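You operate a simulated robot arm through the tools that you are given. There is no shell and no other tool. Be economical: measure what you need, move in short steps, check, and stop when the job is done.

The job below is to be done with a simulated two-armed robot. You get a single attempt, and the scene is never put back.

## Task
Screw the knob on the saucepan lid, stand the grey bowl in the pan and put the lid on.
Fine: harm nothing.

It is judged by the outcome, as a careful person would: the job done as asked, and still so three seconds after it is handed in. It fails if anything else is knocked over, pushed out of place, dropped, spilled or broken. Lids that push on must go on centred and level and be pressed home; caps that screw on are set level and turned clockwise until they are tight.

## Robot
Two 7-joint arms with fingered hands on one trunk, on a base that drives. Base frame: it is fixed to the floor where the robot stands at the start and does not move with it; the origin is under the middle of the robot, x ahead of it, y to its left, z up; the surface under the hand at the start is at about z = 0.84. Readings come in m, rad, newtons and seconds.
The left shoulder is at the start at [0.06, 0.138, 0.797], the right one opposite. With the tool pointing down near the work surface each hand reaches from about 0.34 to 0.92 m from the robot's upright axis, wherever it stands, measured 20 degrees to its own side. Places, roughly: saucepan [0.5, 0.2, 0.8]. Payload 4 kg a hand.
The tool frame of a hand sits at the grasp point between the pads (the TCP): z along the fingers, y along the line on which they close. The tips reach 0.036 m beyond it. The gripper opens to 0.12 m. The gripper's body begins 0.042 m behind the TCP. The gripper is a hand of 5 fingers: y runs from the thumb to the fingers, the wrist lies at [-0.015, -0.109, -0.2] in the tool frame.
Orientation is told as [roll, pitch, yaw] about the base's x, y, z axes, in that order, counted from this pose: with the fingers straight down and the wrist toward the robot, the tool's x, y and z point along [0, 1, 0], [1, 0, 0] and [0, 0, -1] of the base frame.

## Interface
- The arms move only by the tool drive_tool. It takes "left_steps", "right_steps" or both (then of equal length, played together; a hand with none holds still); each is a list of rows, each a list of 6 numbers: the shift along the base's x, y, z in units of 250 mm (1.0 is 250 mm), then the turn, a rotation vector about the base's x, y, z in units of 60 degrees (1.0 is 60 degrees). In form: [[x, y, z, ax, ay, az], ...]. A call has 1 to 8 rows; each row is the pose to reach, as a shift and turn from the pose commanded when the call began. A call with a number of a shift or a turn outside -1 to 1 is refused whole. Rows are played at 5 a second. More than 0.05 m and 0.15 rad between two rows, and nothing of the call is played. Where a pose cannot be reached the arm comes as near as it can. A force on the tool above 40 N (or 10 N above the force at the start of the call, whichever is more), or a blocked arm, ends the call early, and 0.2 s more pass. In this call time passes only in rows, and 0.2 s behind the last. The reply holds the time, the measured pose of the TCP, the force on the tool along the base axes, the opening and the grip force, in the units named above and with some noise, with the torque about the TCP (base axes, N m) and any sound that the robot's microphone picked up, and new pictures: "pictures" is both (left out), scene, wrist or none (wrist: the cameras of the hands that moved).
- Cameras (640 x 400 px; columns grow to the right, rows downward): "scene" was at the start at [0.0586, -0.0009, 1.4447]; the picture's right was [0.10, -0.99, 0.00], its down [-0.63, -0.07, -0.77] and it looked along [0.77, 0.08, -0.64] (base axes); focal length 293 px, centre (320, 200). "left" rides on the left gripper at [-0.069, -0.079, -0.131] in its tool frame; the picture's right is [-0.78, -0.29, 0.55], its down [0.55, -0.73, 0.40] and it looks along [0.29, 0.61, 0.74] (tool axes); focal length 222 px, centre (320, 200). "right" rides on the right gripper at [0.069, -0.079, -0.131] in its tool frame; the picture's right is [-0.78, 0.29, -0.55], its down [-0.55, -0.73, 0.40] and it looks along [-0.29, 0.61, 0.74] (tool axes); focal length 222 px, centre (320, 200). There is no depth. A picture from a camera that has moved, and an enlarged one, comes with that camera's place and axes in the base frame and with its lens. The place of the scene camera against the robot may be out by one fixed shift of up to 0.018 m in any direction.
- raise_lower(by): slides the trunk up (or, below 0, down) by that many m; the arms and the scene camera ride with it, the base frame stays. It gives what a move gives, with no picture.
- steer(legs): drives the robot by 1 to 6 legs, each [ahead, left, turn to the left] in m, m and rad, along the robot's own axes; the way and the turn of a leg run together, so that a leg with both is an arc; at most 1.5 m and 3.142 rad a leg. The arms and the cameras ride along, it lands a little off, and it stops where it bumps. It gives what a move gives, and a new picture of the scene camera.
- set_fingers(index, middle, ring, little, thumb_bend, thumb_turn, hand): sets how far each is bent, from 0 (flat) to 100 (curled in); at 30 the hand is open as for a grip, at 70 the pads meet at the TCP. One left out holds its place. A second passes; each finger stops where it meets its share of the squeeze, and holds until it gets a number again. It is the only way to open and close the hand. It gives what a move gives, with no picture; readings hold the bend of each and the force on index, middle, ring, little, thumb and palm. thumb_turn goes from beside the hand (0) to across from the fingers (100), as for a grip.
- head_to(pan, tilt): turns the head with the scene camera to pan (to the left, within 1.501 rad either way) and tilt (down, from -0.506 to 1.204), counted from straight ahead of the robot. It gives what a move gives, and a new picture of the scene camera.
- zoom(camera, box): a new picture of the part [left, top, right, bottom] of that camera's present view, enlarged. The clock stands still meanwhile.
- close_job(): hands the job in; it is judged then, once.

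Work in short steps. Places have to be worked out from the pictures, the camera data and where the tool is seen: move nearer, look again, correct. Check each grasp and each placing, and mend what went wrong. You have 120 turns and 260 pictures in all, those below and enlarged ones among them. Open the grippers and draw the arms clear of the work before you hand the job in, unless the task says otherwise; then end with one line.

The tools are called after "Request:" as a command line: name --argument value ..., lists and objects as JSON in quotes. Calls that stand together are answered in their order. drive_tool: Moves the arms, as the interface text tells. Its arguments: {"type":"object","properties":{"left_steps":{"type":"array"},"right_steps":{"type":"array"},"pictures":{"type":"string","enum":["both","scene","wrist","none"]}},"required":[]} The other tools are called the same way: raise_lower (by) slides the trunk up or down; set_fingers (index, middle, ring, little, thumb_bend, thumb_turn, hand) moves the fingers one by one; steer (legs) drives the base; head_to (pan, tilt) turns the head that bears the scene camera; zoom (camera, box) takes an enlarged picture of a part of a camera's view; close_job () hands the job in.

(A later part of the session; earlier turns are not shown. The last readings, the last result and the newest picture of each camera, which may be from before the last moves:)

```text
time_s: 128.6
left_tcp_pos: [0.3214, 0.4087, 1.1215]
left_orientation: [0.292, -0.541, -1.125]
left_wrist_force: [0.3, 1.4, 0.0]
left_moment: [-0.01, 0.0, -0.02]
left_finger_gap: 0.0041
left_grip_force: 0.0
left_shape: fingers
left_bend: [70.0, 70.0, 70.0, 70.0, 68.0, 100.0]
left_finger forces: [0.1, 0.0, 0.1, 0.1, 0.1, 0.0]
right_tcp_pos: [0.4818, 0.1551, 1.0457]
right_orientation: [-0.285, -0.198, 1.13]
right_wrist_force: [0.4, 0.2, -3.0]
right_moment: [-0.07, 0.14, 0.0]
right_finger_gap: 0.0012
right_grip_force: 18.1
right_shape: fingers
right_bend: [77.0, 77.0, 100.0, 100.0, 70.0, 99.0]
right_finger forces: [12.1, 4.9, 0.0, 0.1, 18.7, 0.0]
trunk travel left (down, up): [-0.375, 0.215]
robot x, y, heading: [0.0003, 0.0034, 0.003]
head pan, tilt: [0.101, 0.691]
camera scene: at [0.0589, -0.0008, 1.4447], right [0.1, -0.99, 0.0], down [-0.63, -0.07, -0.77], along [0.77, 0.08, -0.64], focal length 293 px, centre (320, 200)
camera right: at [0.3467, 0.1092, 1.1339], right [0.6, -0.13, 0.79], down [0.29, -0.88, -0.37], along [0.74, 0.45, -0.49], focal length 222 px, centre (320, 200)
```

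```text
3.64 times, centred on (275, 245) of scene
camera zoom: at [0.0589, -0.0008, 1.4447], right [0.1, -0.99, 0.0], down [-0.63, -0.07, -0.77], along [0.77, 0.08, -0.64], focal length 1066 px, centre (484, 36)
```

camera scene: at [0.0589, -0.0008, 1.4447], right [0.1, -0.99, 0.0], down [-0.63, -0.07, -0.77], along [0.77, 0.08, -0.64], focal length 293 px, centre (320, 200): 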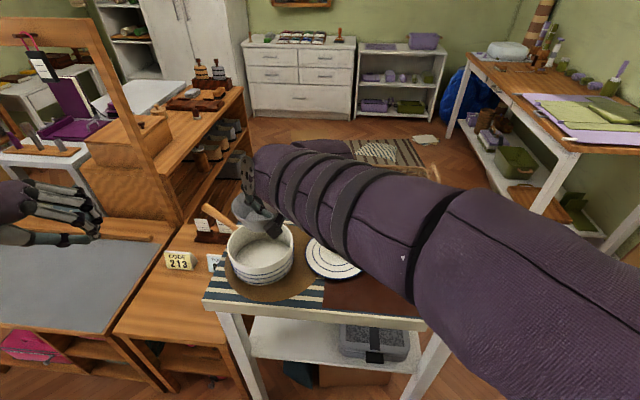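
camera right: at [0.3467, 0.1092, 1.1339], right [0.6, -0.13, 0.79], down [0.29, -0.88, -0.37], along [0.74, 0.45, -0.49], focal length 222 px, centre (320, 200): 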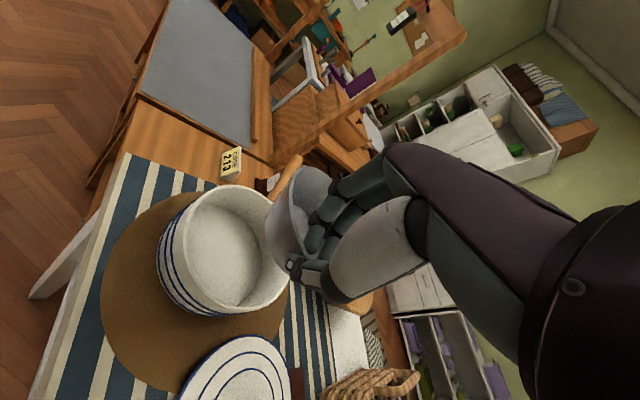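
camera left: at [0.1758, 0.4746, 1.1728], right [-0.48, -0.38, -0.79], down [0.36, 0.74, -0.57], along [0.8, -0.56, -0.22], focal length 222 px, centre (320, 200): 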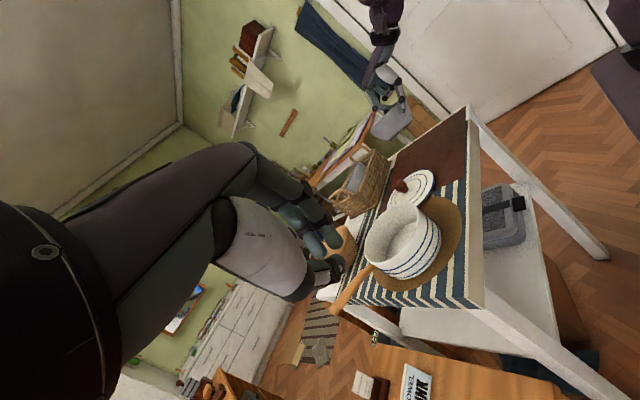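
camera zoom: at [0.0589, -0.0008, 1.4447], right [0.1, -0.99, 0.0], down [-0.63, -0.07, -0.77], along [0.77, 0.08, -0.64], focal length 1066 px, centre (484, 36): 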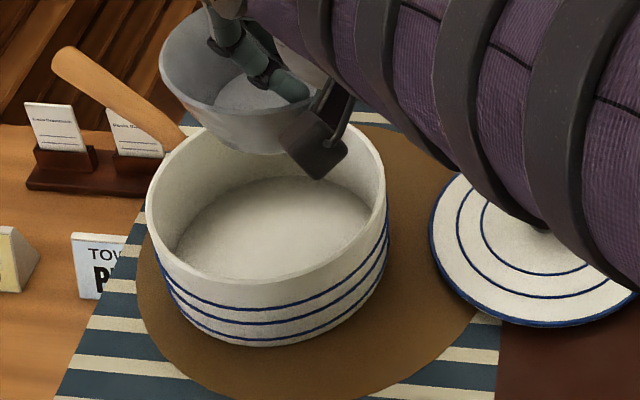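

I estimate the bowl must go about +12 mm x, +15 mm y to be over the pan's centre. I apply that, lower 5 cm (base still just above the pan rim) and compare again.

Request:
drive_tool --right_steps '[[0.024, 0.03, 0, 0, 0, 0], [0.048, 0.06, -0.1, 0, 0, 0], [0.048, 0.06, -0.2, 0, 0, 0]]' --pictures "none"

Request:
zoom --camera "left" --box '[340, 150, 460, 270]'

Request:
zoom --camera "scene" --box '[215, 190, 335, 300]'

Request:
zoom --camera "right" --box '[140, 140, 400, 340]'

```text
time_s: 129.3
left_tcp_pos: [0.3221, 0.4079, 1.1221]
left_orientation: [0.292, -0.542, -1.125]
left_wrist_force: [-0.1, -0.9, -0.8]
left_moment: [0.01, -0.03, -0.04]
left_finger_gap: 0.0042
left_grip_force: 0.0
left_shape: fingers
left_bend: [70.0, 70.0, 70.0, 70.0, 68.0, 100.0]
left_finger forces: [0.1, 0.0, 0.0, 0.1, 0.1, 0.0]
right_tcp_pos: [0.4946, 0.1707, 0.996]
right_orientation: [-0.285, -0.199, 1.13]
right_wrist_force: [-1.2, 0.6, -2.8]
right_moment: [-0.08, 0.1, 0.0]
right_finger_gap: 0.0008
right_grip_force: 18.2
right_shape: fingers
right_bend: [77.0, 77.0, 100.0, 100.0, 70.0, 98.0]
right_finger forces: [12.4, 4.7, 0.0, 0.0, 18.7, 0.0]
trunk travel left (down, up): [-0.375, 0.215]
robot x, y, heading: [-0.0014, -0.0007, -0.0]
head pan, tilt: [0.101, 0.691]
```

```text
3.33 times, centred on (400, 210) of left
camera zoom: at [0.1761, 0.4752, 1.1726], right [-0.48, -0.38, -0.79], down [0.36, 0.74, -0.57], along [0.8, -0.56, -0.22], focal length 740 px, centre (53, 167)
```

zoom: 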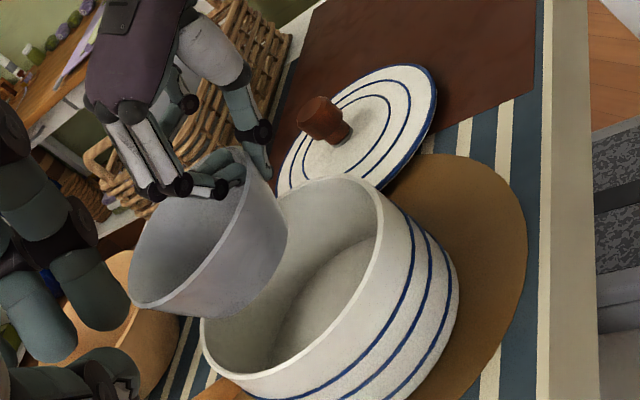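

```text
3.64 times, centred on (275, 245) of scene
camera zoom: at [0.0589, -0.0007, 1.4447], right [0.1, -0.99, 0.0], down [-0.63, -0.07, -0.77], along [0.77, 0.08, -0.64], focal length 1066 px, centre (484, 36)
```

zoom: 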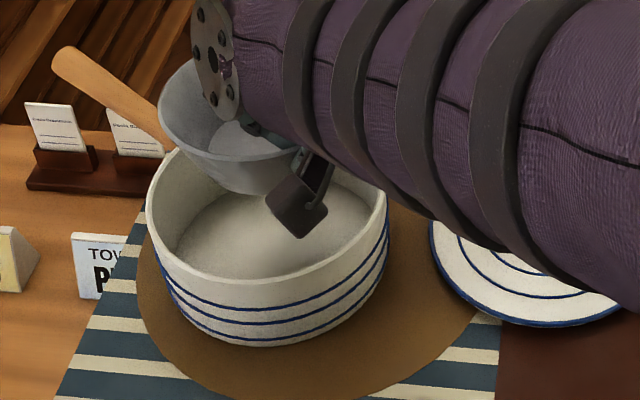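

```text
2.00 times, centred on (270, 240) of right
camera zoom: at [0.3598, 0.1247, 1.0827], right [0.6, -0.13, 0.79], down [0.29, -0.88, -0.37], along [0.74, 0.45, -0.49], focal length 444 px, centre (420, 120)
```

zoom: 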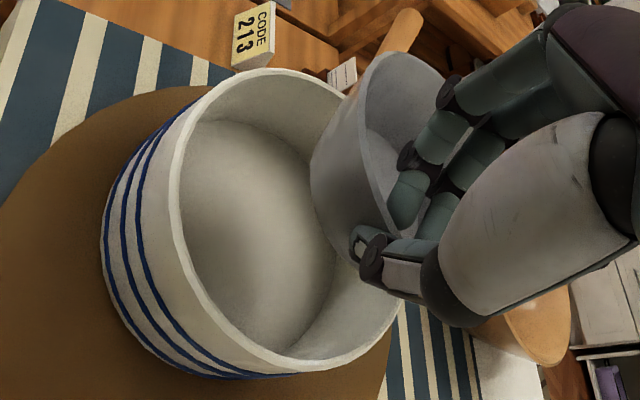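

Using the grip geometry and all three cameras, the bowl centre is ≈[0.528, 0.212] against the pan's ≈[0.509, 0.196]. I shift back (−15, −10 mm) and lower 4.5 cm so the narrow base enters the pan.

Request:
drive_tool --right_steps '[[-0.03, -0.02, 0, 0, 0, 0], [-0.06, -0.04, -0.04, 0, 0, 0], [-0.06, -0.04, -0.1, 0, 0, 0], [-0.06, -0.04, -0.16, 0, 0, 0]]' --pictures "none"

Request:
zoom --camera "left" --box '[340, 150, 460, 270]'

Request:
zoom --camera "scene" --box '[215, 190, 335, 300]'

Request:
zoom --camera "right" --box '[140, 140, 400, 340]'

```text
time_s: 130.3
left_tcp_pos: [0.3219, 0.4087, 1.1218]
left_orientation: [0.291, -0.543, -1.125]
left_wrist_force: [-0.7, 0.3, -0.1]
left_moment: [0.01, 0.04, 0.03]
left_finger_gap: 0.0039
left_grip_force: 0.1
left_shape: fingers
left_bend: [70.0, 70.0, 70.0, 70.0, 68.0, 100.0]
left_finger forces: [0.0, 0.0, 0.0, 0.0, 0.0, 0.1]
right_tcp_pos: [0.4807, 0.1605, 0.956]
right_orientation: [-0.284, -0.197, 1.13]
right_wrist_force: [-0.1, -0.1, -3.1]
right_moment: [-0.09, 0.11, 0.01]
right_finger_gap: 0.0011
right_grip_force: 17.7
right_shape: fingers
right_bend: [77.0, 77.0, 100.0, 100.0, 70.0, 98.0]
right_finger forces: [12.4, 4.9, 0.0, 0.1, 18.6, 0.0]
trunk travel left (down, up): [-0.375, 0.215]
robot x, y, heading: [0.0006, -0.0012, 0.001]
head pan, tilt: [0.101, 0.691]
```

```text
3.33 times, centred on (400, 210) of left
camera zoom: at [0.176, 0.4752, 1.1726], right [-0.48, -0.38, -0.79], down [0.36, 0.74, -0.57], along [0.8, -0.56, -0.22], focal length 740 px, centre (53, 167)
```

zoom: 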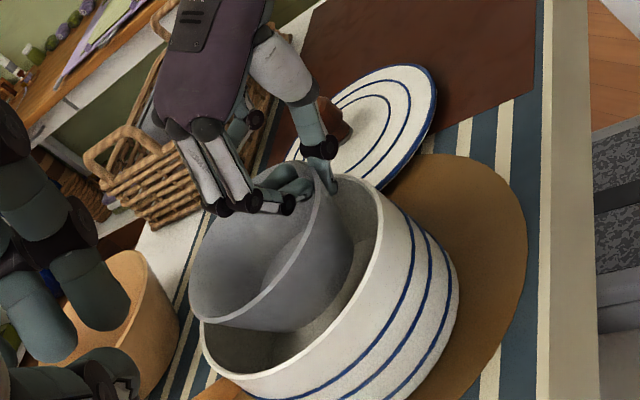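

```text
3.64 times, centred on (275, 245) of scene
camera zoom: at [0.0589, -0.0007, 1.4447], right [0.1, -0.99, 0.0], down [-0.63, -0.07, -0.77], along [0.77, 0.08, -0.64], focal length 1066 px, centre (484, 36)
```

zoom: 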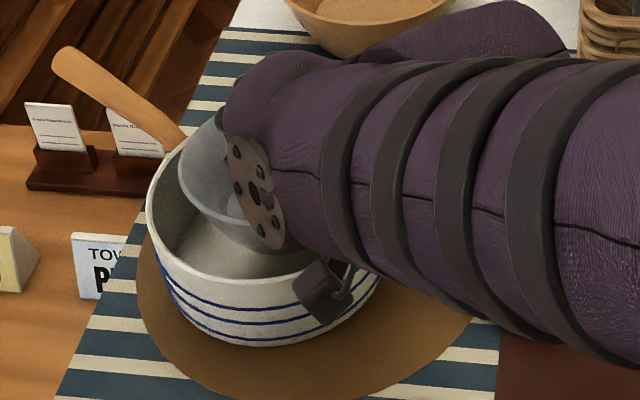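

```text
2.00 times, centred on (270, 240) of right
camera zoom: at [0.3454, 0.114, 1.0433], right [0.6, -0.13, 0.79], down [0.29, -0.88, -0.37], along [0.74, 0.45, -0.5], focal length 444 px, centre (420, 120)
```

zoom: 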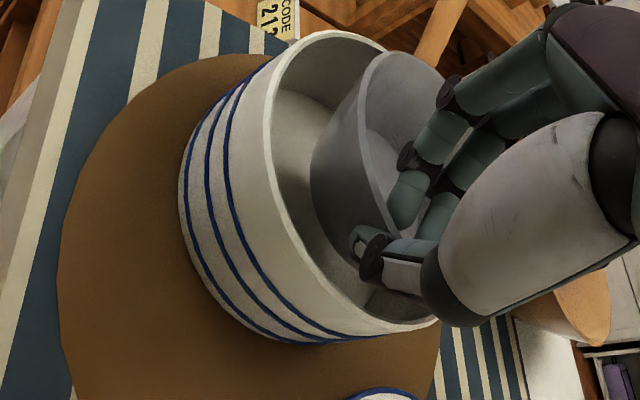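

The bowl is inside the pan's outline; it should go ~7 mm left (+y) to leave room for the thumb. I shift and lower another 2.5 cm, watching force.

Request:
drive_tool --right_steps '[[0.004, 0.014, -0.01, 0, 0, 0], [0.008, 0.028, -0.04, 0, 0, 0], [0.008, 0.028, -0.07, 0, 0, 0], [0.008, 0.028, -0.1, 0, 0, 0]]' --pictures "none"

Request:
zoom --camera "left" --box '[340, 150, 460, 270]'

Request:
zoom --camera "right" --box '[180, 120, 400, 320]'

Request:
zoom --camera "scene" --box '[215, 190, 335, 300]'

```text
time_s: 131.3
left_tcp_pos: [0.3207, 0.4081, 1.1228]
left_orientation: [0.291, -0.543, -1.127]
left_wrist_force: [0.3, 0.9, -0.6]
left_moment: [0.02, 0.02, 0.01]
left_finger_gap: 0.0043
left_grip_force: 0.1
left_shape: fingers
left_bend: [70.0, 70.0, 70.0, 70.0, 68.0, 100.0]
left_finger forces: [0.1, 0.0, 0.0, 0.0, 0.0, 0.1]
right_tcp_pos: [0.4834, 0.1676, 0.9318]
right_orientation: [-0.286, -0.2, 1.13]
right_wrist_force: [2.2, 0.7, 0.3]
right_moment: [-0.12, 0.12, 0.03]
right_finger_gap: 0.001
right_grip_force: 21.8
right_shape: fingers
right_bend: [77.0, 77.0, 100.0, 100.0, 70.0, 99.0]
right_finger forces: [14.0, 5.4, 0.1, 0.1, 24.3, 0.0]
trunk travel left (down, up): [-0.375, 0.215]
robot x, y, heading: [-0.0022, -0.0026, -0.001]
head pan, tilt: [0.101, 0.691]
```

```text
3.33 times, centred on (400, 210) of left
camera zoom: at [0.1759, 0.4753, 1.1727], right [-0.48, -0.38, -0.79], down [0.36, 0.74, -0.57], along [0.8, -0.56, -0.22], focal length 740 px, centre (53, 167)
```

zoom: 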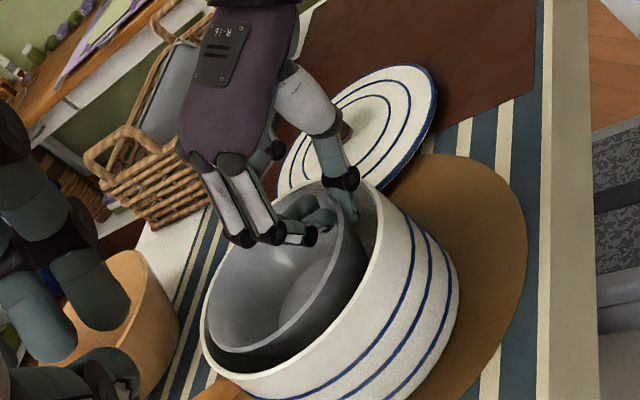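

```text
2.00 times, centred on (290, 220) of right
camera zoom: at [0.3472, 0.1212, 1.0195], right [0.6, -0.13, 0.79], down [0.29, -0.88, -0.37], along [0.74, 0.45, -0.49], focal length 444 px, centre (380, 160)
```

zoom: 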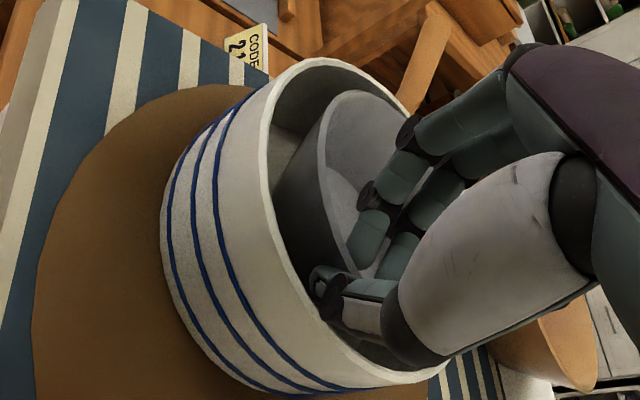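

```text
3.64 times, centred on (275, 245) of scene
camera zoom: at [0.0588, -0.0007, 1.4448], right [0.1, -0.99, 0.0], down [-0.63, -0.07, -0.77], along [0.77, 0.08, -0.64], focal length 1066 px, centre (484, 36)
```

zoom: 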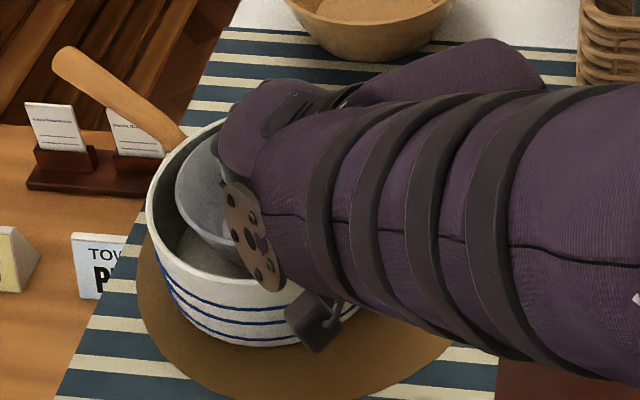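

Vertical load dropped from −3 to ~0: the base is touching the floor. I lower 4 mm more to confirm.

Request:
drive_tool --right_steps '[[0, 0, -0.008, 0, 0, 0], [0, 0, -0.016, 0, 0, 0]]' --pictures "none"

Request:
zoom --camera "left" --box '[360, 170, 440, 270]'

```text
time_s: 131.9
left_tcp_pos: [0.321, 0.4068, 1.1228]
left_orientation: [0.29, -0.544, -1.128]
left_wrist_force: [0.5, -0.1, -0.1]
left_moment: [0.02, 0.03, -0.01]
left_finger_gap: 0.0041
left_grip_force: 0.0
left_shape: fingers
left_bend: [70.0, 70.0, 70.0, 70.0, 68.0, 100.0]
left_finger forces: [0.1, 0.0, 0.0, 0.0, 0.0, 0.1]
right_tcp_pos: [0.4816, 0.1692, 0.9291]
right_orientation: [-0.288, -0.202, 1.132]
right_wrist_force: [3.1, 2.7, 17.7]
right_moment: [-0.43, 0.41, -0.01]
right_finger_gap: 0.0008
right_grip_force: 34.9
right_shape: fingers
right_bend: [76.0, 77.0, 100.0, 100.0, 70.0, 99.0]
right_finger forces: [17.2, 6.7, 0.0, 0.0, 47.0, 0.0]
trunk travel left (down, up): [-0.375, 0.215]
robot x, y, heading: [0.0014, -0.0002, 0.004]
head pan, tilt: [0.101, 0.691]
```

```text
4.00 times, centred on (400, 220) of left
camera zoom: at [0.1752, 0.475, 1.1732], right [-0.48, -0.38, -0.79], down [0.36, 0.74, -0.57], along [0.8, -0.56, -0.22], focal length 888 px, centre (0, 120)
```

zoom: 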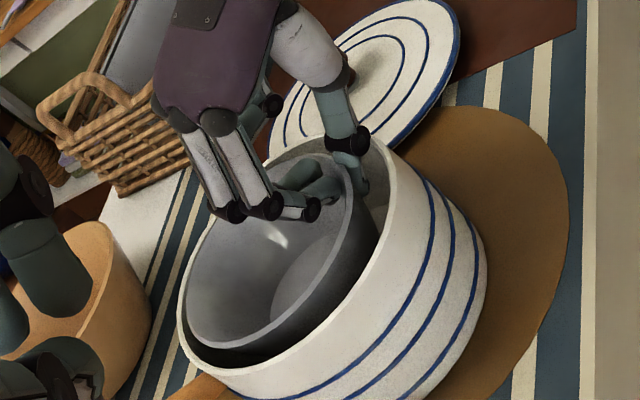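

The contact (moment points to the thumb side) is the thumb's joint on the pan rim, not the floor. I back up 5 mm, shift away from the thumb by ~8 mm and lower again carefully.

Request:
drive_tool --right_steps '[[0, 0, 0.024, 0, 0, 0], [0.008, 0.016, 0.024, 0, 0, 0], [0.014, 0.03, 0.024, 0, 0, 0], [0.014, 0.03, 0.01, 0, 0, 0], [0.014, 0.03, 0.0, 0, 0, 0], [0.014, 0.03, -0.01, 0, 0, 0]]' --pictures "none"

Request:
zoom --camera "left" --box '[360, 170, 440, 270]'

Request:
zoom --camera "right" --box '[220, 160, 380, 300]'

```text
time_s: 133.3
left_tcp_pos: [0.3207, 0.4066, 1.123]
left_orientation: [0.292, -0.541, -1.128]
left_wrist_force: [0.8, 0.3, 0.1]
left_moment: [0.03, 0.01, -0.01]
left_finger_gap: 0.0042
left_grip_force: 0.0
left_shape: fingers
left_bend: [70.0, 70.0, 70.0, 70.0, 68.0, 100.0]
left_finger forces: [0.1, 0.0, 0.0, 0.0, 0.0, 0.1]
right_tcp_pos: [0.487, 0.1743, 0.9258]
right_orientation: [-0.287, -0.202, 1.13]
right_wrist_force: [0.3, -1.5, 14.1]
right_moment: [-0.74, 0.66, 0.01]
right_finger_gap: 0.0011
right_grip_force: 38.3
right_shape: fingers
right_bend: [77.0, 77.0, 100.0, 100.0, 70.0, 99.0]
right_finger forces: [12.8, 3.6, 0.1, 0.0, 60.2, 0.1]
trunk travel left (down, up): [-0.375, 0.215]
robot x, y, heading: [-0.0018, 0.0006, 0.001]
head pan, tilt: [0.101, 0.691]
```

```text
4.00 times, centred on (400, 220) of left
camera zoom: at [0.1752, 0.4749, 1.1731], right [-0.48, -0.38, -0.79], down [0.36, 0.74, -0.57], along [0.8, -0.56, -0.22], focal length 888 px, centre (0, 120)
```

zoom: 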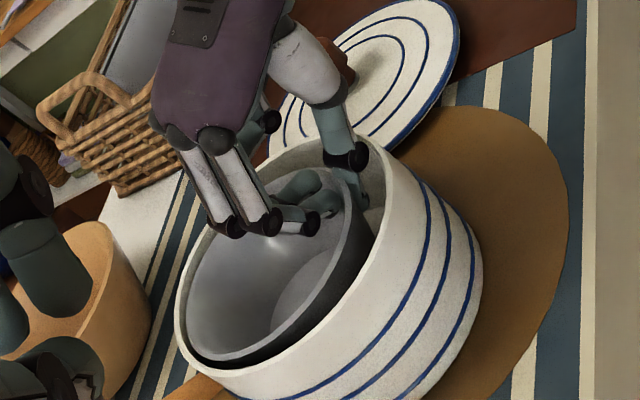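

```text
2.86 times, centred on (300, 230) of right
camera zoom: at [0.3498, 0.1288, 1.0126], right [0.6, -0.13, 0.79], down [0.29, -0.88, -0.37], along [0.75, 0.45, -0.49], focal length 635 px, centre (377, 114)
```

zoom: 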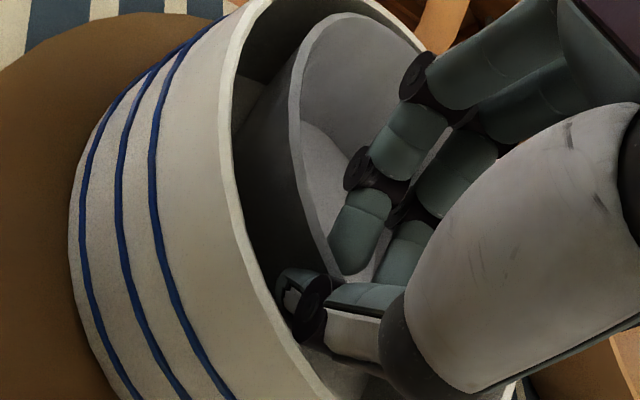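

The thumb's base is bearing on the pan rim (moment arm ~7 cm). I raise 5 mm and tilt the hand ~10° so the thumb base lifts and the bowl's far-left base edge goes down to the floor.

Request:
drive_tool --right_steps '[[0, 0, 0.02, 0, 0, 0], [0, 0, 0.024, -0.045, 0.032, 0], [0, 0, 0.024, -0.09, 0.065, 0], [0, 0, 0.024, -0.135, 0.097, 0]]' --pictures "none"

Request:
zoom --camera "left" --box '[360, 170, 440, 270]'

Request:
zoom --camera "right" --box '[200, 140, 400, 310]'

```text
time_s: 134.3
left_tcp_pos: [0.3208, 0.4079, 1.1217]
left_orientation: [0.292, -0.544, -1.127]
left_wrist_force: [0.1, 0.1, -0.1]
left_moment: [0.02, -0.02, 0.02]
left_finger_gap: 0.0043
left_grip_force: 0.1
left_shape: fingers
left_bend: [70.0, 70.0, 70.0, 70.0, 68.0, 100.0]
left_finger forces: [0.1, 0.2, 0.0, 0.0, 0.0, 0.1]
right_tcp_pos: [0.4848, 0.1753, 0.9298]
right_orientation: [-0.253, -0.023, 1.125]
right_wrist_force: [-0.1, 0.6, -2.8]
right_moment: [-0.08, 0.13, 0.02]
right_finger_gap: 0.0011
right_grip_force: 18.7
right_shape: fingers
right_bend: [77.0, 77.0, 100.0, 100.0, 70.0, 98.0]
right_finger forces: [14.2, 4.8, 0.0, 0.0, 19.2, 0.0]
trunk travel left (down, up): [-0.375, 0.215]
robot x, y, heading: [0.0031, -0.0033, -0.0]
head pan, tilt: [0.101, 0.691]
```

```text
4.00 times, centred on (400, 220) of left
camera zoom: at [0.176, 0.4753, 1.1725], right [-0.48, -0.38, -0.79], down [0.36, 0.74, -0.57], along [0.8, -0.56, -0.22], focal length 888 px, centre (0, 120)
```

zoom: 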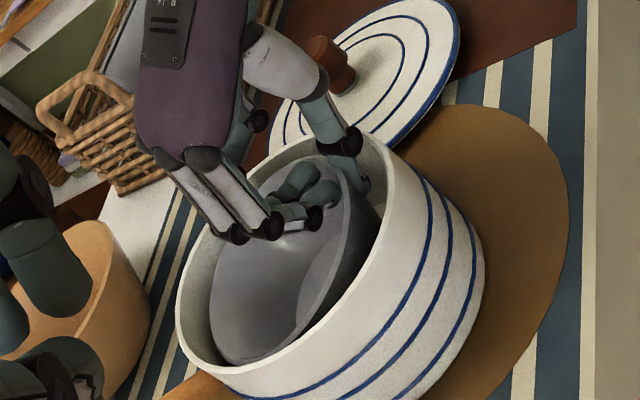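

```text
2.35 times, centred on (300, 225) of right
camera zoom: at [0.3597, 0.1424, 1.0355], right [0.68, -0.02, 0.73], down [0.26, -0.93, -0.26], along [0.69, 0.37, -0.63], focal length 523 px, centre (367, 141)
```

zoom: 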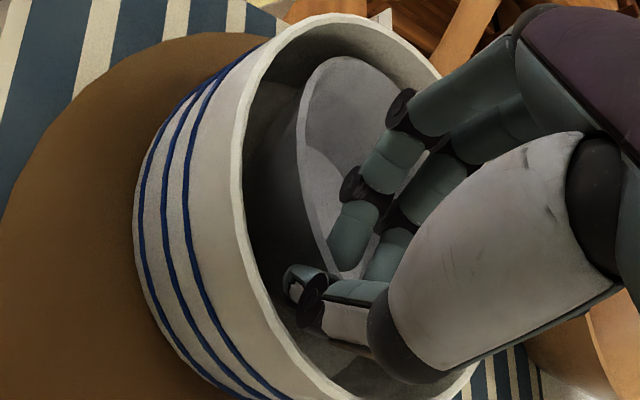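

Free of the rim now. Lower until the base edge touches the floor.

Request:
drive_tool --right_steps '[[0, 0, -0.012, 0, 0, 0], [0, 0, -0.024, 0, 0, 0], [0, 0, -0.036, 0, 0, 0]]' --pictures "none"

Request:
zoom --camera "left" --box '[360, 170, 440, 270]'

```text
time_s: 135.2
left_tcp_pos: [0.3217, 0.4092, 1.1229]
left_orientation: [0.292, -0.543, -1.125]
left_wrist_force: [0.2, 0.0, -0.3]
left_moment: [-0.04, 0.03, -0.04]
left_finger_gap: 0.0041
left_grip_force: 0.0
left_shape: fingers
left_bend: [70.0, 70.0, 70.0, 70.0, 68.0, 100.0]
left_finger forces: [0.0, 0.0, 0.1, 0.0, 0.0, 0.0]
right_tcp_pos: [0.4859, 0.1762, 0.9216]
right_orientation: [-0.256, -0.029, 1.128]
right_wrist_force: [3.9, 2.4, 6.1]
right_moment: [-0.22, 0.16, 0.06]
right_finger_gap: 0.0006
right_grip_force: 26.3
right_shape: fingers
right_bend: [77.0, 78.0, 100.0, 100.0, 70.0, 99.0]
right_finger forces: [17.3, 4.7, 0.0, 0.0, 30.0, 0.0]
trunk travel left (down, up): [-0.375, 0.215]
robot x, y, heading: [-0.0008, -0.0, 0.004]
head pan, tilt: [0.101, 0.691]
```

```text
4.00 times, centred on (400, 220) of left
camera zoom: at [0.1758, 0.4753, 1.1727], right [-0.48, -0.38, -0.79], down [0.36, 0.74, -0.57], along [0.8, -0.56, -0.22], focal length 888 px, centre (0, 120)
```

zoom: 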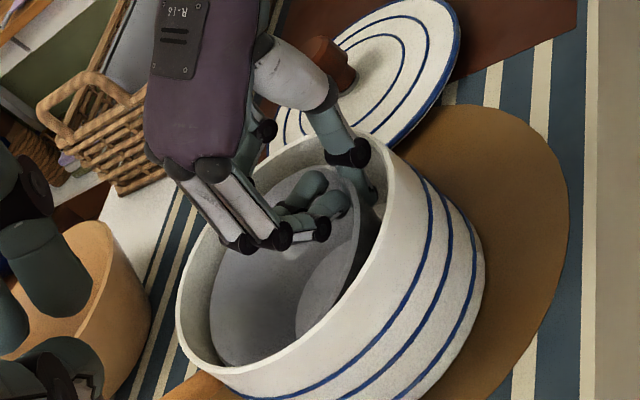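

Side force indicates the thumb rubbing the near-right wall; there is room on the far-left. I lift 3 mm, shift 6 mm that way and lower again.

Request:
drive_tool --right_steps '[[0, 0, 0.012, 0, 0, 0], [0.012, 0.018, 0.012, 0, 0, 0], [0.016, 0.024, 0.012, 0, 0, 0], [0.016, 0.024, 0.0, 0, 0, 0], [0.016, 0.024, -0.012, 0, 0, 0], [0.016, 0.024, -0.024, 0, 0, 0]]' --pictures "none"

Request:
zoom --camera "left" --box '[360, 170, 440, 270]'

Request:
zoom --camera "right" --box '[200, 140, 400, 310]'

```text
time_s: 136.6
left_tcp_pos: [0.3207, 0.4086, 1.1228]
left_orientation: [0.291, -0.543, -1.126]
left_wrist_force: [0.8, -0.8, -0.4]
left_moment: [-0.01, -0.02, 0.01]
left_finger_gap: 0.0043
left_grip_force: 0.1
left_shape: fingers
left_bend: [70.0, 70.0, 70.0, 70.0, 68.0, 100.0]
left_finger forces: [0.0, 0.1, 0.0, 0.0, 0.0, 0.0]
right_tcp_pos: [0.4879, 0.181, 0.9153]
right_orientation: [-0.252, -0.029, 1.127]
right_wrist_force: [0.0, -2.4, 7.3]
right_moment: [-0.44, 0.4, 0.03]
right_finger_gap: 0.0011
right_grip_force: 27.9
right_shape: fingers
right_bend: [77.0, 78.0, 100.0, 100.0, 70.0, 99.0]
right_finger forces: [14.0, 2.3, 0.0, 0.0, 39.3, 0.0]
trunk travel left (down, up): [-0.375, 0.215]
robot x, y, heading: [0.0001, -0.0002, 0.004]
head pan, tilt: [0.101, 0.691]
```

```text
4.00 times, centred on (400, 220) of left
camera zoom: at [0.1754, 0.4748, 1.173], right [-0.48, -0.38, -0.79], down [0.36, 0.74, -0.57], along [0.8, -0.56, -0.22], focal length 888 px, centre (0, 120)
```

zoom: 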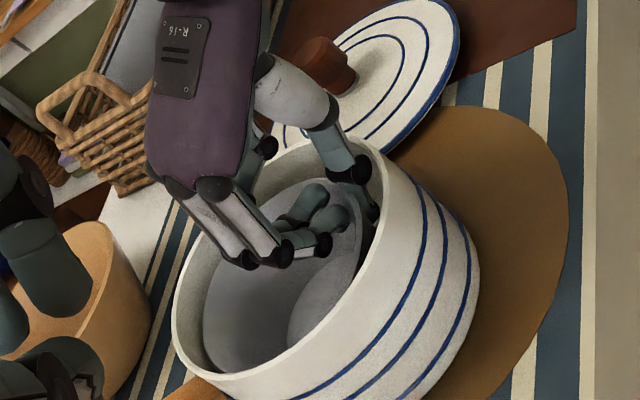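

```text
2.35 times, centred on (300, 225) of right
camera zoom: at [0.3632, 0.1489, 1.0221], right [0.68, -0.02, 0.73], down [0.26, -0.93, -0.27], along [0.69, 0.37, -0.62], focal length 523 px, centre (367, 141)
```

zoom: 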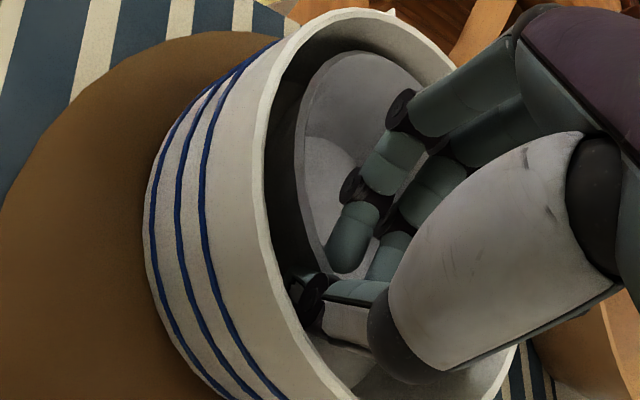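

Rim near the thumb is now within ~5 mm of its seated height. I release by opening only the inside fingers, a little at a time.

Request:
set_fingers --hand "right" --index 70 --middle 70

Request:
zoom --camera "left" --box '[360, 170, 440, 270]'

```text
time_s: 137.6
left_tcp_pos: [0.3206, 0.4082, 1.1219]
left_orientation: [0.292, -0.544, -1.128]
left_wrist_force: [-0.6, -0.4, 0.5]
left_moment: [0.03, -0.01, 0.02]
left_finger_gap: 0.0044
left_grip_force: 0.1
left_shape: fingers
left_bend: [70.0, 70.0, 70.0, 70.0, 68.0, 100.0]
left_finger forces: [0.1, 0.0, 0.0, 0.0, 0.0, 0.0]
right_tcp_pos: [0.4879, 0.1814, 0.9143]
right_orientation: [-0.252, -0.027, 1.126]
right_wrist_force: [-4.9, -1.9, 9.6]
right_moment: [-0.83, 0.83, -0.21]
right_finger_gap: 0.0018
right_grip_force: 30.2
right_shape: fingers
right_bend: [70.0, 70.0, 100.0, 100.0, 70.0, 100.0]
right_finger forces: [0.5, 0.0, 0.0, 0.1, 58.8, 0.0]
trunk travel left (down, up): [-0.375, 0.215]
robot x, y, heading: [-0.0024, 0.0003, -0.003]
head pan, tilt: [0.101, 0.691]
```

```text
4.00 times, centred on (400, 220) of left
camera zoom: at [0.1749, 0.4749, 1.1729], right [-0.48, -0.38, -0.79], down [0.36, 0.74, -0.57], along [0.8, -0.56, -0.22], focal length 888 px, centre (0, 120)
```

zoom: 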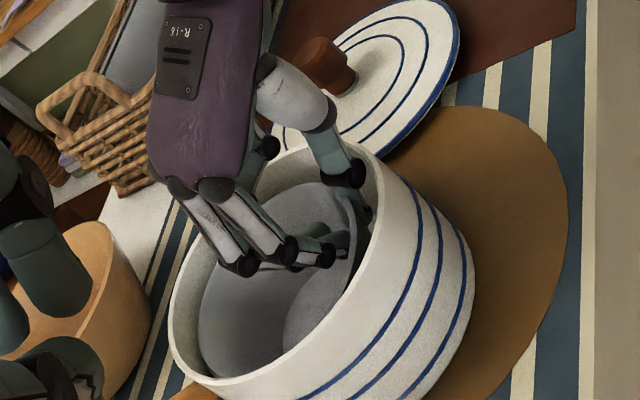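

Fingers are off the wall. I relax the thumb and open the fingers further inward before lifting out.

Request:
set_fingers --hand "right" --index 58 --middle 58 --thumb_bend 67

Request:
zoom --camera "right" --box '[200, 140, 400, 310]'

```text
time_s: 138.6
left_tcp_pos: [0.3201, 0.408, 1.1225]
left_orientation: [0.29, -0.545, -1.126]
left_wrist_force: [0.1, 0.3, 0.2]
left_moment: [-0.01, -0.03, 0.0]
left_finger_gap: 0.0043
left_grip_force: 0.2
left_shape: fingers
left_bend: [70.0, 70.0, 70.0, 70.0, 68.0, 100.0]
left_finger forces: [0.0, 0.0, 0.0, 0.0, 0.0, 0.1]
right_tcp_pos: [0.4881, 0.1813, 0.9133]
right_orientation: [-0.254, -0.024, 1.129]
right_wrist_force: [-0.7, 3.0, 1.9]
right_moment: [-0.16, 0.22, -0.06]
right_finger_gap: 0.0242
right_grip_force: 8.5
right_shape: fingers
right_bend: [57.0, 57.0, 100.0, 100.0, 67.0, 100.0]
right_finger forces: [0.1, 0.0, 0.0, 0.0, 16.1, 0.0]
trunk travel left (down, up): [-0.375, 0.215]
robot x, y, heading: [-0.001, 0.0011, -0.006]
head pan, tilt: [0.101, 0.691]
```

```text
2.35 times, centred on (300, 225) of right
camera zoom: at [0.3631, 0.1492, 1.0208], right [0.68, -0.02, 0.73], down [0.26, -0.93, -0.27], along [0.69, 0.37, -0.63], focal length 523 px, centre (367, 141)
```

zoom: 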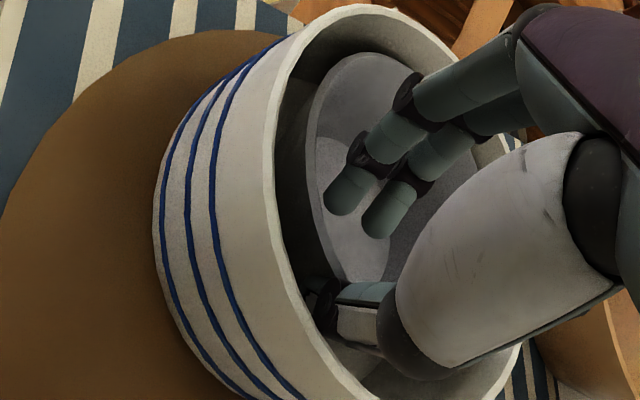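

Bowl sits in the pan. I lift the hand straight out slowly.

Request:
drive_tool --right_steps '[[0, 0, 0.02, 0, 0, 0], [0, 0, 0.05, 0, 0, 0], [0, 0, 0.1, 0, 0, 0], [0, 0, 0.2, 0, 0, 0], [0, 0, 0.34, 0, 0, 0], [0, -0.1, 0.46, 0, 0, 0], [0, -0.25, 0.5, 0, 0, 0], [0, -0.42, 0.5, 0, 0, 0]]' --pictures "both"

Request:
zoom --camera "left" --box '[340, 150, 460, 270]'

Request:
zoom --camera "scene" --box '[215, 190, 335, 300]'

```text
time_s: 140.3
left_tcp_pos: [0.3215, 0.4076, 1.1227]
left_orientation: [0.291, -0.544, -1.126]
left_wrist_force: [0.8, -0.2, -0.2]
left_moment: [-0.01, 0.01, 0.0]
left_finger_gap: 0.0043
left_grip_force: 0.0
left_shape: fingers
left_bend: [70.0, 70.0, 70.0, 70.0, 68.0, 100.0]
left_finger forces: [0.1, 0.1, 0.0, 0.1, 0.1, 0.0]
right_tcp_pos: [0.4907, 0.0762, 1.0386]
right_orientation: [-0.252, -0.027, 1.13]
right_wrist_force: [-0.1, 0.7, -0.3]
right_moment: [-0.02, 0.01, 0.02]
right_finger_gap: 0.0242
right_grip_force: 0.1
right_shape: fingers
right_bend: [57.0, 57.0, 100.0, 100.0, 67.0, 100.0]
right_finger forces: [0.1, 0.0, 0.0, 0.0, 0.1, 0.0]
trunk travel left (down, up): [-0.375, 0.215]
robot x, y, heading: [0.0013, 0.0022, 0.005]
head pan, tilt: [0.101, 0.691]
camera scene: at [0.0585, -0.0014, 1.4447], right [0.1, -0.99, 0.0], down [-0.63, -0.06, -0.77], along [0.77, 0.08, -0.64], focal length 293 px, centre (320, 200)
camera right: at [0.3647, 0.0434, 1.1463], right [0.68, -0.02, 0.73], down [0.26, -0.93, -0.27], along [0.69, 0.37, -0.63], focal length 222 px, centre (320, 200)
```

scene: 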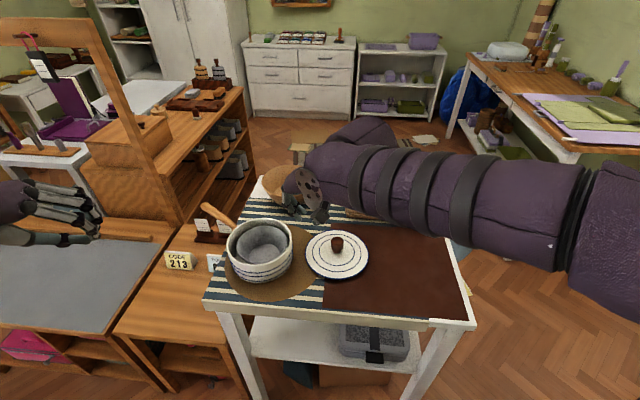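
right: 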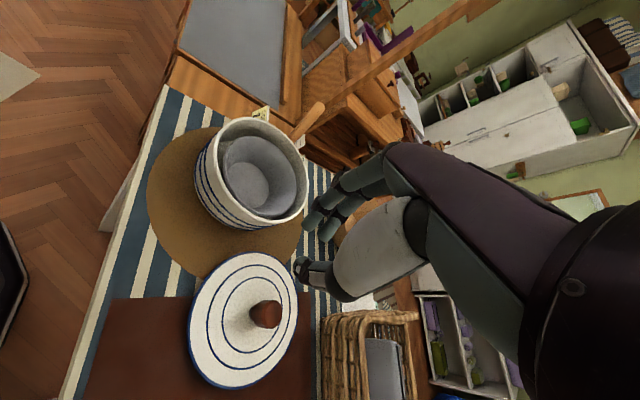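

```text
3.33 times, centred on (400, 210) of left
camera zoom: at [0.1756, 0.4747, 1.1729], right [-0.48, -0.38, -0.79], down [0.36, 0.74, -0.57], along [0.8, -0.56, -0.22], focal length 740 px, centre (53, 167)
```

zoom: 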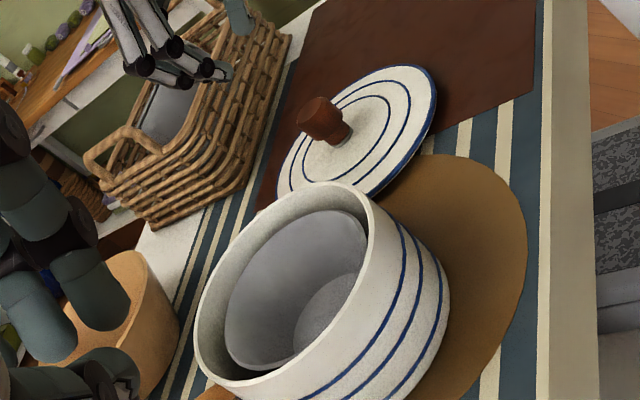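

```text
3.64 times, centred on (275, 245) of scene
camera zoom: at [0.0585, -0.0014, 1.4447], right [0.1, -0.99, 0.0], down [-0.63, -0.06, -0.77], along [0.77, 0.08, -0.64], focal length 1066 px, centre (484, 36)
```

zoom: 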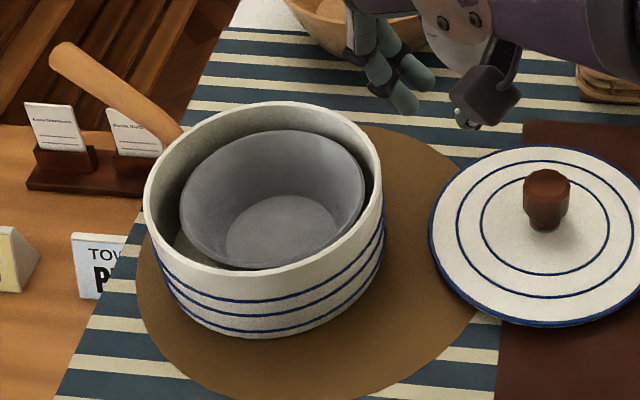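

The bowl stands level in the pan, below its rim. Now the lid: knob at about [0.542, 0.018]. I open and straighten the right hand and hover over the knob.

Request:
set_fingers --hand "right" --index 46 --middle 46 --ring 46 --little 46 --thumb_bend 46

Request:
drive_tool --right_steps '[[0.05, -0.06, 0, 0.03, 0.076, 0], [0.1, -0.12, 0, 0.053, 0.152, 0], [0.16, -0.18, -0.1, 0.0795, 0.2285, 0], [0.205, -0.233, -0.2, 0.0795, 0.2285, 0], [0.205, -0.233, -0.28, 0.0795, 0.2285, 0]]' --pictures "wrist"

Request:
zoom --camera "right" --box '[200, 190, 400, 315]'

```text
time_s: 141.3
left_tcp_pos: [0.3204, 0.4075, 1.1219]
left_orientation: [0.29, -0.542, -1.127]
left_wrist_force: [0.4, -0.5, 0.6]
left_moment: [0.0, 0.02, -0.01]
left_finger_gap: 0.0041
left_grip_force: 0.0
left_shape: fingers
left_bend: [70.0, 70.0, 70.0, 70.0, 68.0, 100.0]
left_finger forces: [0.0, 0.0, 0.0, 0.0, 0.1, 0.0]
right_tcp_pos: [0.4906, 0.0769, 1.0404]
right_orientation: [-0.254, -0.025, 1.127]
right_wrist_force: [-0.5, -0.9, -0.4]
right_moment: [-0.02, -0.01, 0.02]
right_finger_gap: 0.0714
right_grip_force: 0.1
right_shape: fingers
right_bend: [46.0, 46.0, 46.0, 46.0, 46.0, 100.0]
right_finger forces: [0.1, 0.0, 0.0, 0.0, 0.0, 0.1]
trunk travel left (down, up): [-0.375, 0.215]
robot x, y, heading: [0.0007, -0.0023, 0.001]
head pan, tilt: [0.101, 0.691]
```

```text
time_s: 142.6
left_tcp_pos: [0.3202, 0.4064, 1.1217]
left_orientation: [0.293, -0.542, -1.126]
left_wrist_force: [-0.6, 0.4, -0.3]
left_moment: [0.02, -0.03, -0.01]
left_finger_gap: 0.0041
left_grip_force: 0.1
left_shape: fingers
left_bend: [70.0, 70.0, 70.0, 70.0, 68.0, 100.0]
left_finger forces: [0.0, 0.0, 0.0, 0.1, 0.0, 0.0]
right_tcp_pos: [0.54, 0.0184, 0.9695]
right_orientation: [-0.001, 0.001, 1.123]
right_wrist_force: [0.1, -0.6, -0.1]
right_moment: [-0.01, 0.0, 0.02]
right_finger_gap: 0.0712
right_grip_force: 0.3
right_shape: fingers
right_bend: [46.0, 46.0, 46.0, 46.0, 46.0, 100.0]
right_finger forces: [0.1, 0.0, 0.0, 0.0, 0.0, 0.0]
trunk travel left (down, up): [-0.375, 0.215]
robot x, y, heading: [-0.0013, 0.0027, 0.0]
head pan, tilt: [0.101, 0.691]
camera right: at [0.443, -0.0233, 1.099], right [0.83, -0.07, 0.55], down [0.18, -0.9, -0.39], along [0.52, 0.43, -0.74], focal length 222 px, centre (320, 200)
```

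right: 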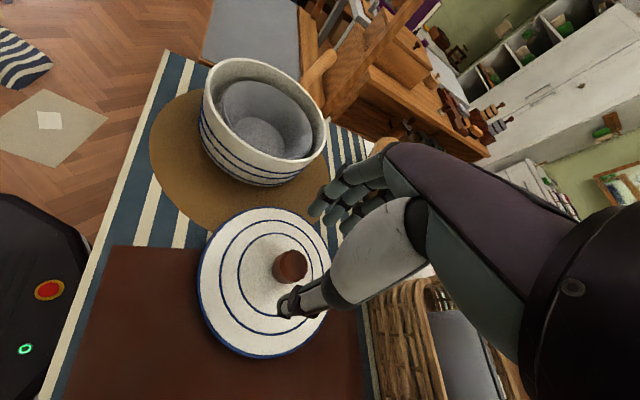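

```text
3.20 times, centred on (300, 252) of right
camera zoom: at [0.443, -0.0233, 1.099], right [0.83, -0.07, 0.55], down [0.18, -0.9, -0.39], along [0.52, 0.43, -0.74], focal length 711 px, centre (384, 32)
```

zoom: 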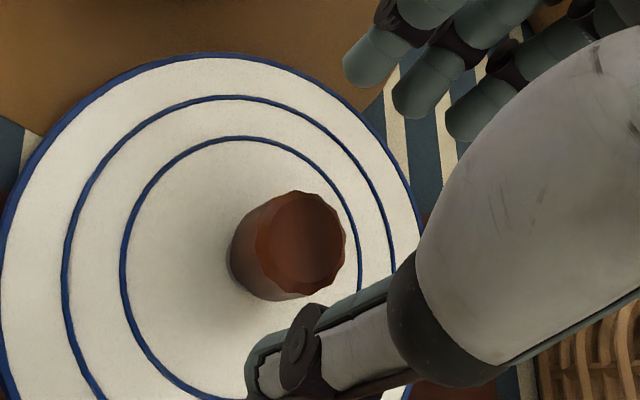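

Knob top at [0.550, 0.015]. Adjust and descend around it.

Request:
drive_tool --right_steps '[[0.038, -0.013, -0.06, 0, 0, 0], [0.038, -0.013, -0.16, 0, 0, 0], [0.038, -0.013, -0.24, 0, 0, 0], [0.038, -0.013, -0.276, 0, 0, 0]]' --pictures "none"

Request:
set_fingers --hand "right" --index 78 --middle 78 --ring 56 --little 56 --thumb_bend 76

Request:
zoom --camera "left" --box '[360, 120, 460, 220]'

Request:
zoom --camera "right" --box '[220, 170, 400, 300]'

```text
time_s: 143.6
left_tcp_pos: [0.3211, 0.408, 1.1223]
left_orientation: [0.292, -0.544, -1.126]
left_wrist_force: [0.1, 0.1, 0.0]
left_moment: [0.03, 0.01, 0.01]
left_finger_gap: 0.0043
left_grip_force: 0.1
left_shape: fingers
left_bend: [70.0, 70.0, 70.0, 70.0, 68.0, 100.0]
left_finger forces: [0.0, 0.1, 0.0, 0.0, 0.0, 0.0]
right_tcp_pos: [0.5482, 0.014, 0.8982]
right_orientation: [-0.003, 0.003, 1.123]
right_wrist_force: [0.7, 0.0, 1.0]
right_moment: [0.01, 0.0, 0.03]
right_finger_gap: 0.0711
right_grip_force: 0.0
right_shape: fingers
right_bend: [46.0, 46.0, 46.0, 46.0, 46.0, 100.0]
right_finger forces: [0.0, 0.0, 0.0, 0.0, 0.1, 0.0]
trunk travel left (down, up): [-0.375, 0.215]
robot x, y, heading: [0.0003, -0.0017, 0.002]
head pan, tilt: [0.101, 0.691]
```

```text
time_s: 144.6
left_tcp_pos: [0.322, 0.4074, 1.1216]
left_orientation: [0.292, -0.546, -1.125]
left_wrist_force: [0.3, 0.3, -0.1]
left_moment: [0.01, 0.02, 0.02]
left_finger_gap: 0.0044
left_grip_force: 0.1
left_shape: fingers
left_bend: [70.0, 70.0, 70.0, 70.0, 68.0, 100.0]
left_finger forces: [0.0, 0.0, 0.0, 0.0, 0.0, 0.1]
right_tcp_pos: [0.5486, 0.0134, 0.8992]
right_orientation: [0.002, 0.003, 1.123]
right_wrist_force: [0.4, 0.0, -3.9]
right_moment: [0.01, -0.02, 0.0]
right_finger_gap: 0.017
right_grip_force: 19.4
right_shape: fingers
right_bend: [65.0, 67.0, 56.0, 56.0, 66.0, 100.0]
right_finger forces: [11.7, 9.7, 0.0, 0.1, 17.4, 0.1]
trunk travel left (down, up): [-0.375, 0.215]
robot x, y, heading: [0.0023, -0.0044, -0.003]
head pan, tilt: [0.101, 0.691]
```

```text
4.00 times, centred on (410, 170) of left
camera zoom: at [0.176, 0.4751, 1.1726], right [-0.48, -0.38, -0.79], down [0.36, 0.74, -0.57], along [0.8, -0.56, -0.22], focal length 888 px, centre (-40, 320)
```

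zoom: 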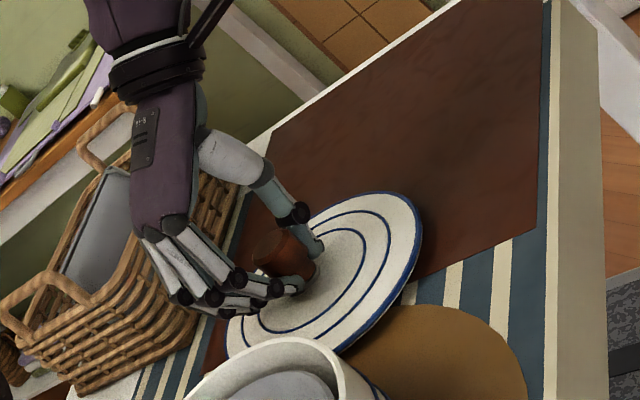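

```text
3.08 times, centred on (310, 235) of right
camera zoom: at [0.4517, -0.0277, 1.0305], right [0.83, -0.07, 0.55], down [0.18, -0.9, -0.39], along [0.52, 0.43, -0.74], focal length 684 px, centre (351, 92)
```

zoom: 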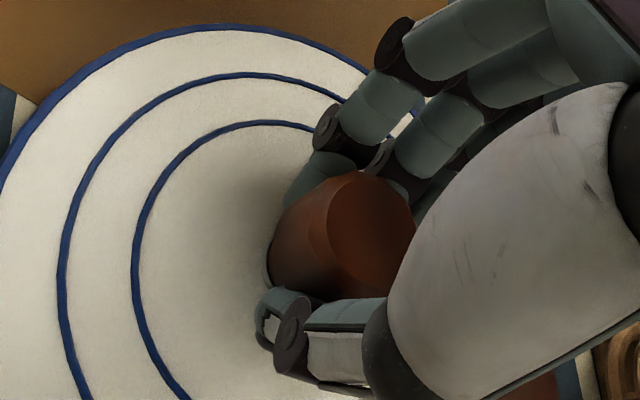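

Good central grip. Lift the lid 12 cm and check its level.

Request:
drive_tool --right_steps '[[0, 0, 0.04, 0, 0, 0], [0, 0, 0.16, 0, 0, 0], [0, 0, 0.32, 0, 0, 0], [0, 0, 0.48, 0, 0, 0]]' --pictures "none"

Request:
zoom --camera "left" --box '[340, 80, 460, 200]'

Request:
zoom --camera "scene" --box '[280, 160, 400, 260]'

```text
time_s: 145.6
left_tcp_pos: [0.3209, 0.4083, 1.1224]
left_orientation: [0.292, -0.545, -1.124]
left_wrist_force: [0.0, 0.3, -0.3]
left_moment: [0.0, 0.01, -0.03]
left_finger_gap: 0.0042
left_grip_force: 0.1
left_shape: fingers
left_bend: [70.0, 70.0, 70.0, 70.0, 68.0, 100.0]
left_finger forces: [0.0, 0.1, 0.1, 0.0, 0.0, 0.0]
right_tcp_pos: [0.5483, 0.015, 1.0213]
right_orientation: [-0.003, 0.003, 1.126]
right_wrist_force: [0.1, -0.2, -3.8]
right_moment: [0.03, 0.03, -0.03]
right_finger_gap: 0.0167
right_grip_force: 19.9
right_shape: fingers
right_bend: [65.0, 67.0, 56.0, 56.0, 66.0, 100.0]
right_finger forces: [11.9, 10.5, 0.0, 0.1, 17.2, 0.1]
trunk travel left (down, up): [-0.375, 0.215]
robot x, y, heading: [0.0013, -0.0006, 0.003]
head pan, tilt: [0.101, 0.691]
```

```text
3.33 times, centred on (400, 140) of left
camera zoom: at [0.1757, 0.4751, 1.1726], right [-0.48, -0.38, -0.79], down [0.36, 0.74, -0.57], along [0.8, -0.56, -0.22], focal length 740 px, centre (53, 400)
```

zoom: 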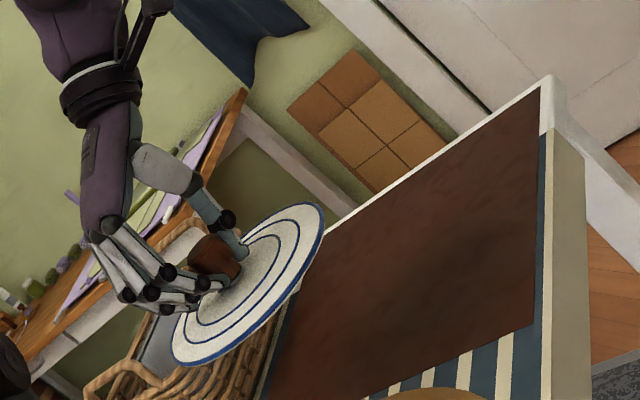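

```text
4.00 times, centred on (340, 210) of scene
camera zoom: at [0.0586, -0.0009, 1.4447], right [0.1, -0.99, 0.0], down [-0.63, -0.07, -0.77], along [0.77, 0.08, -0.64], focal length 1172 px, centre (240, 160)
```

zoom: 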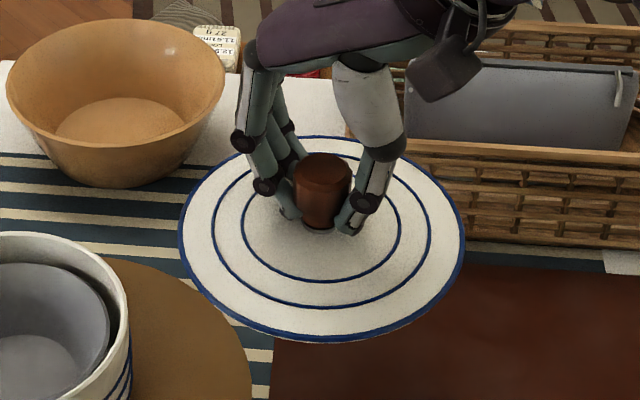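

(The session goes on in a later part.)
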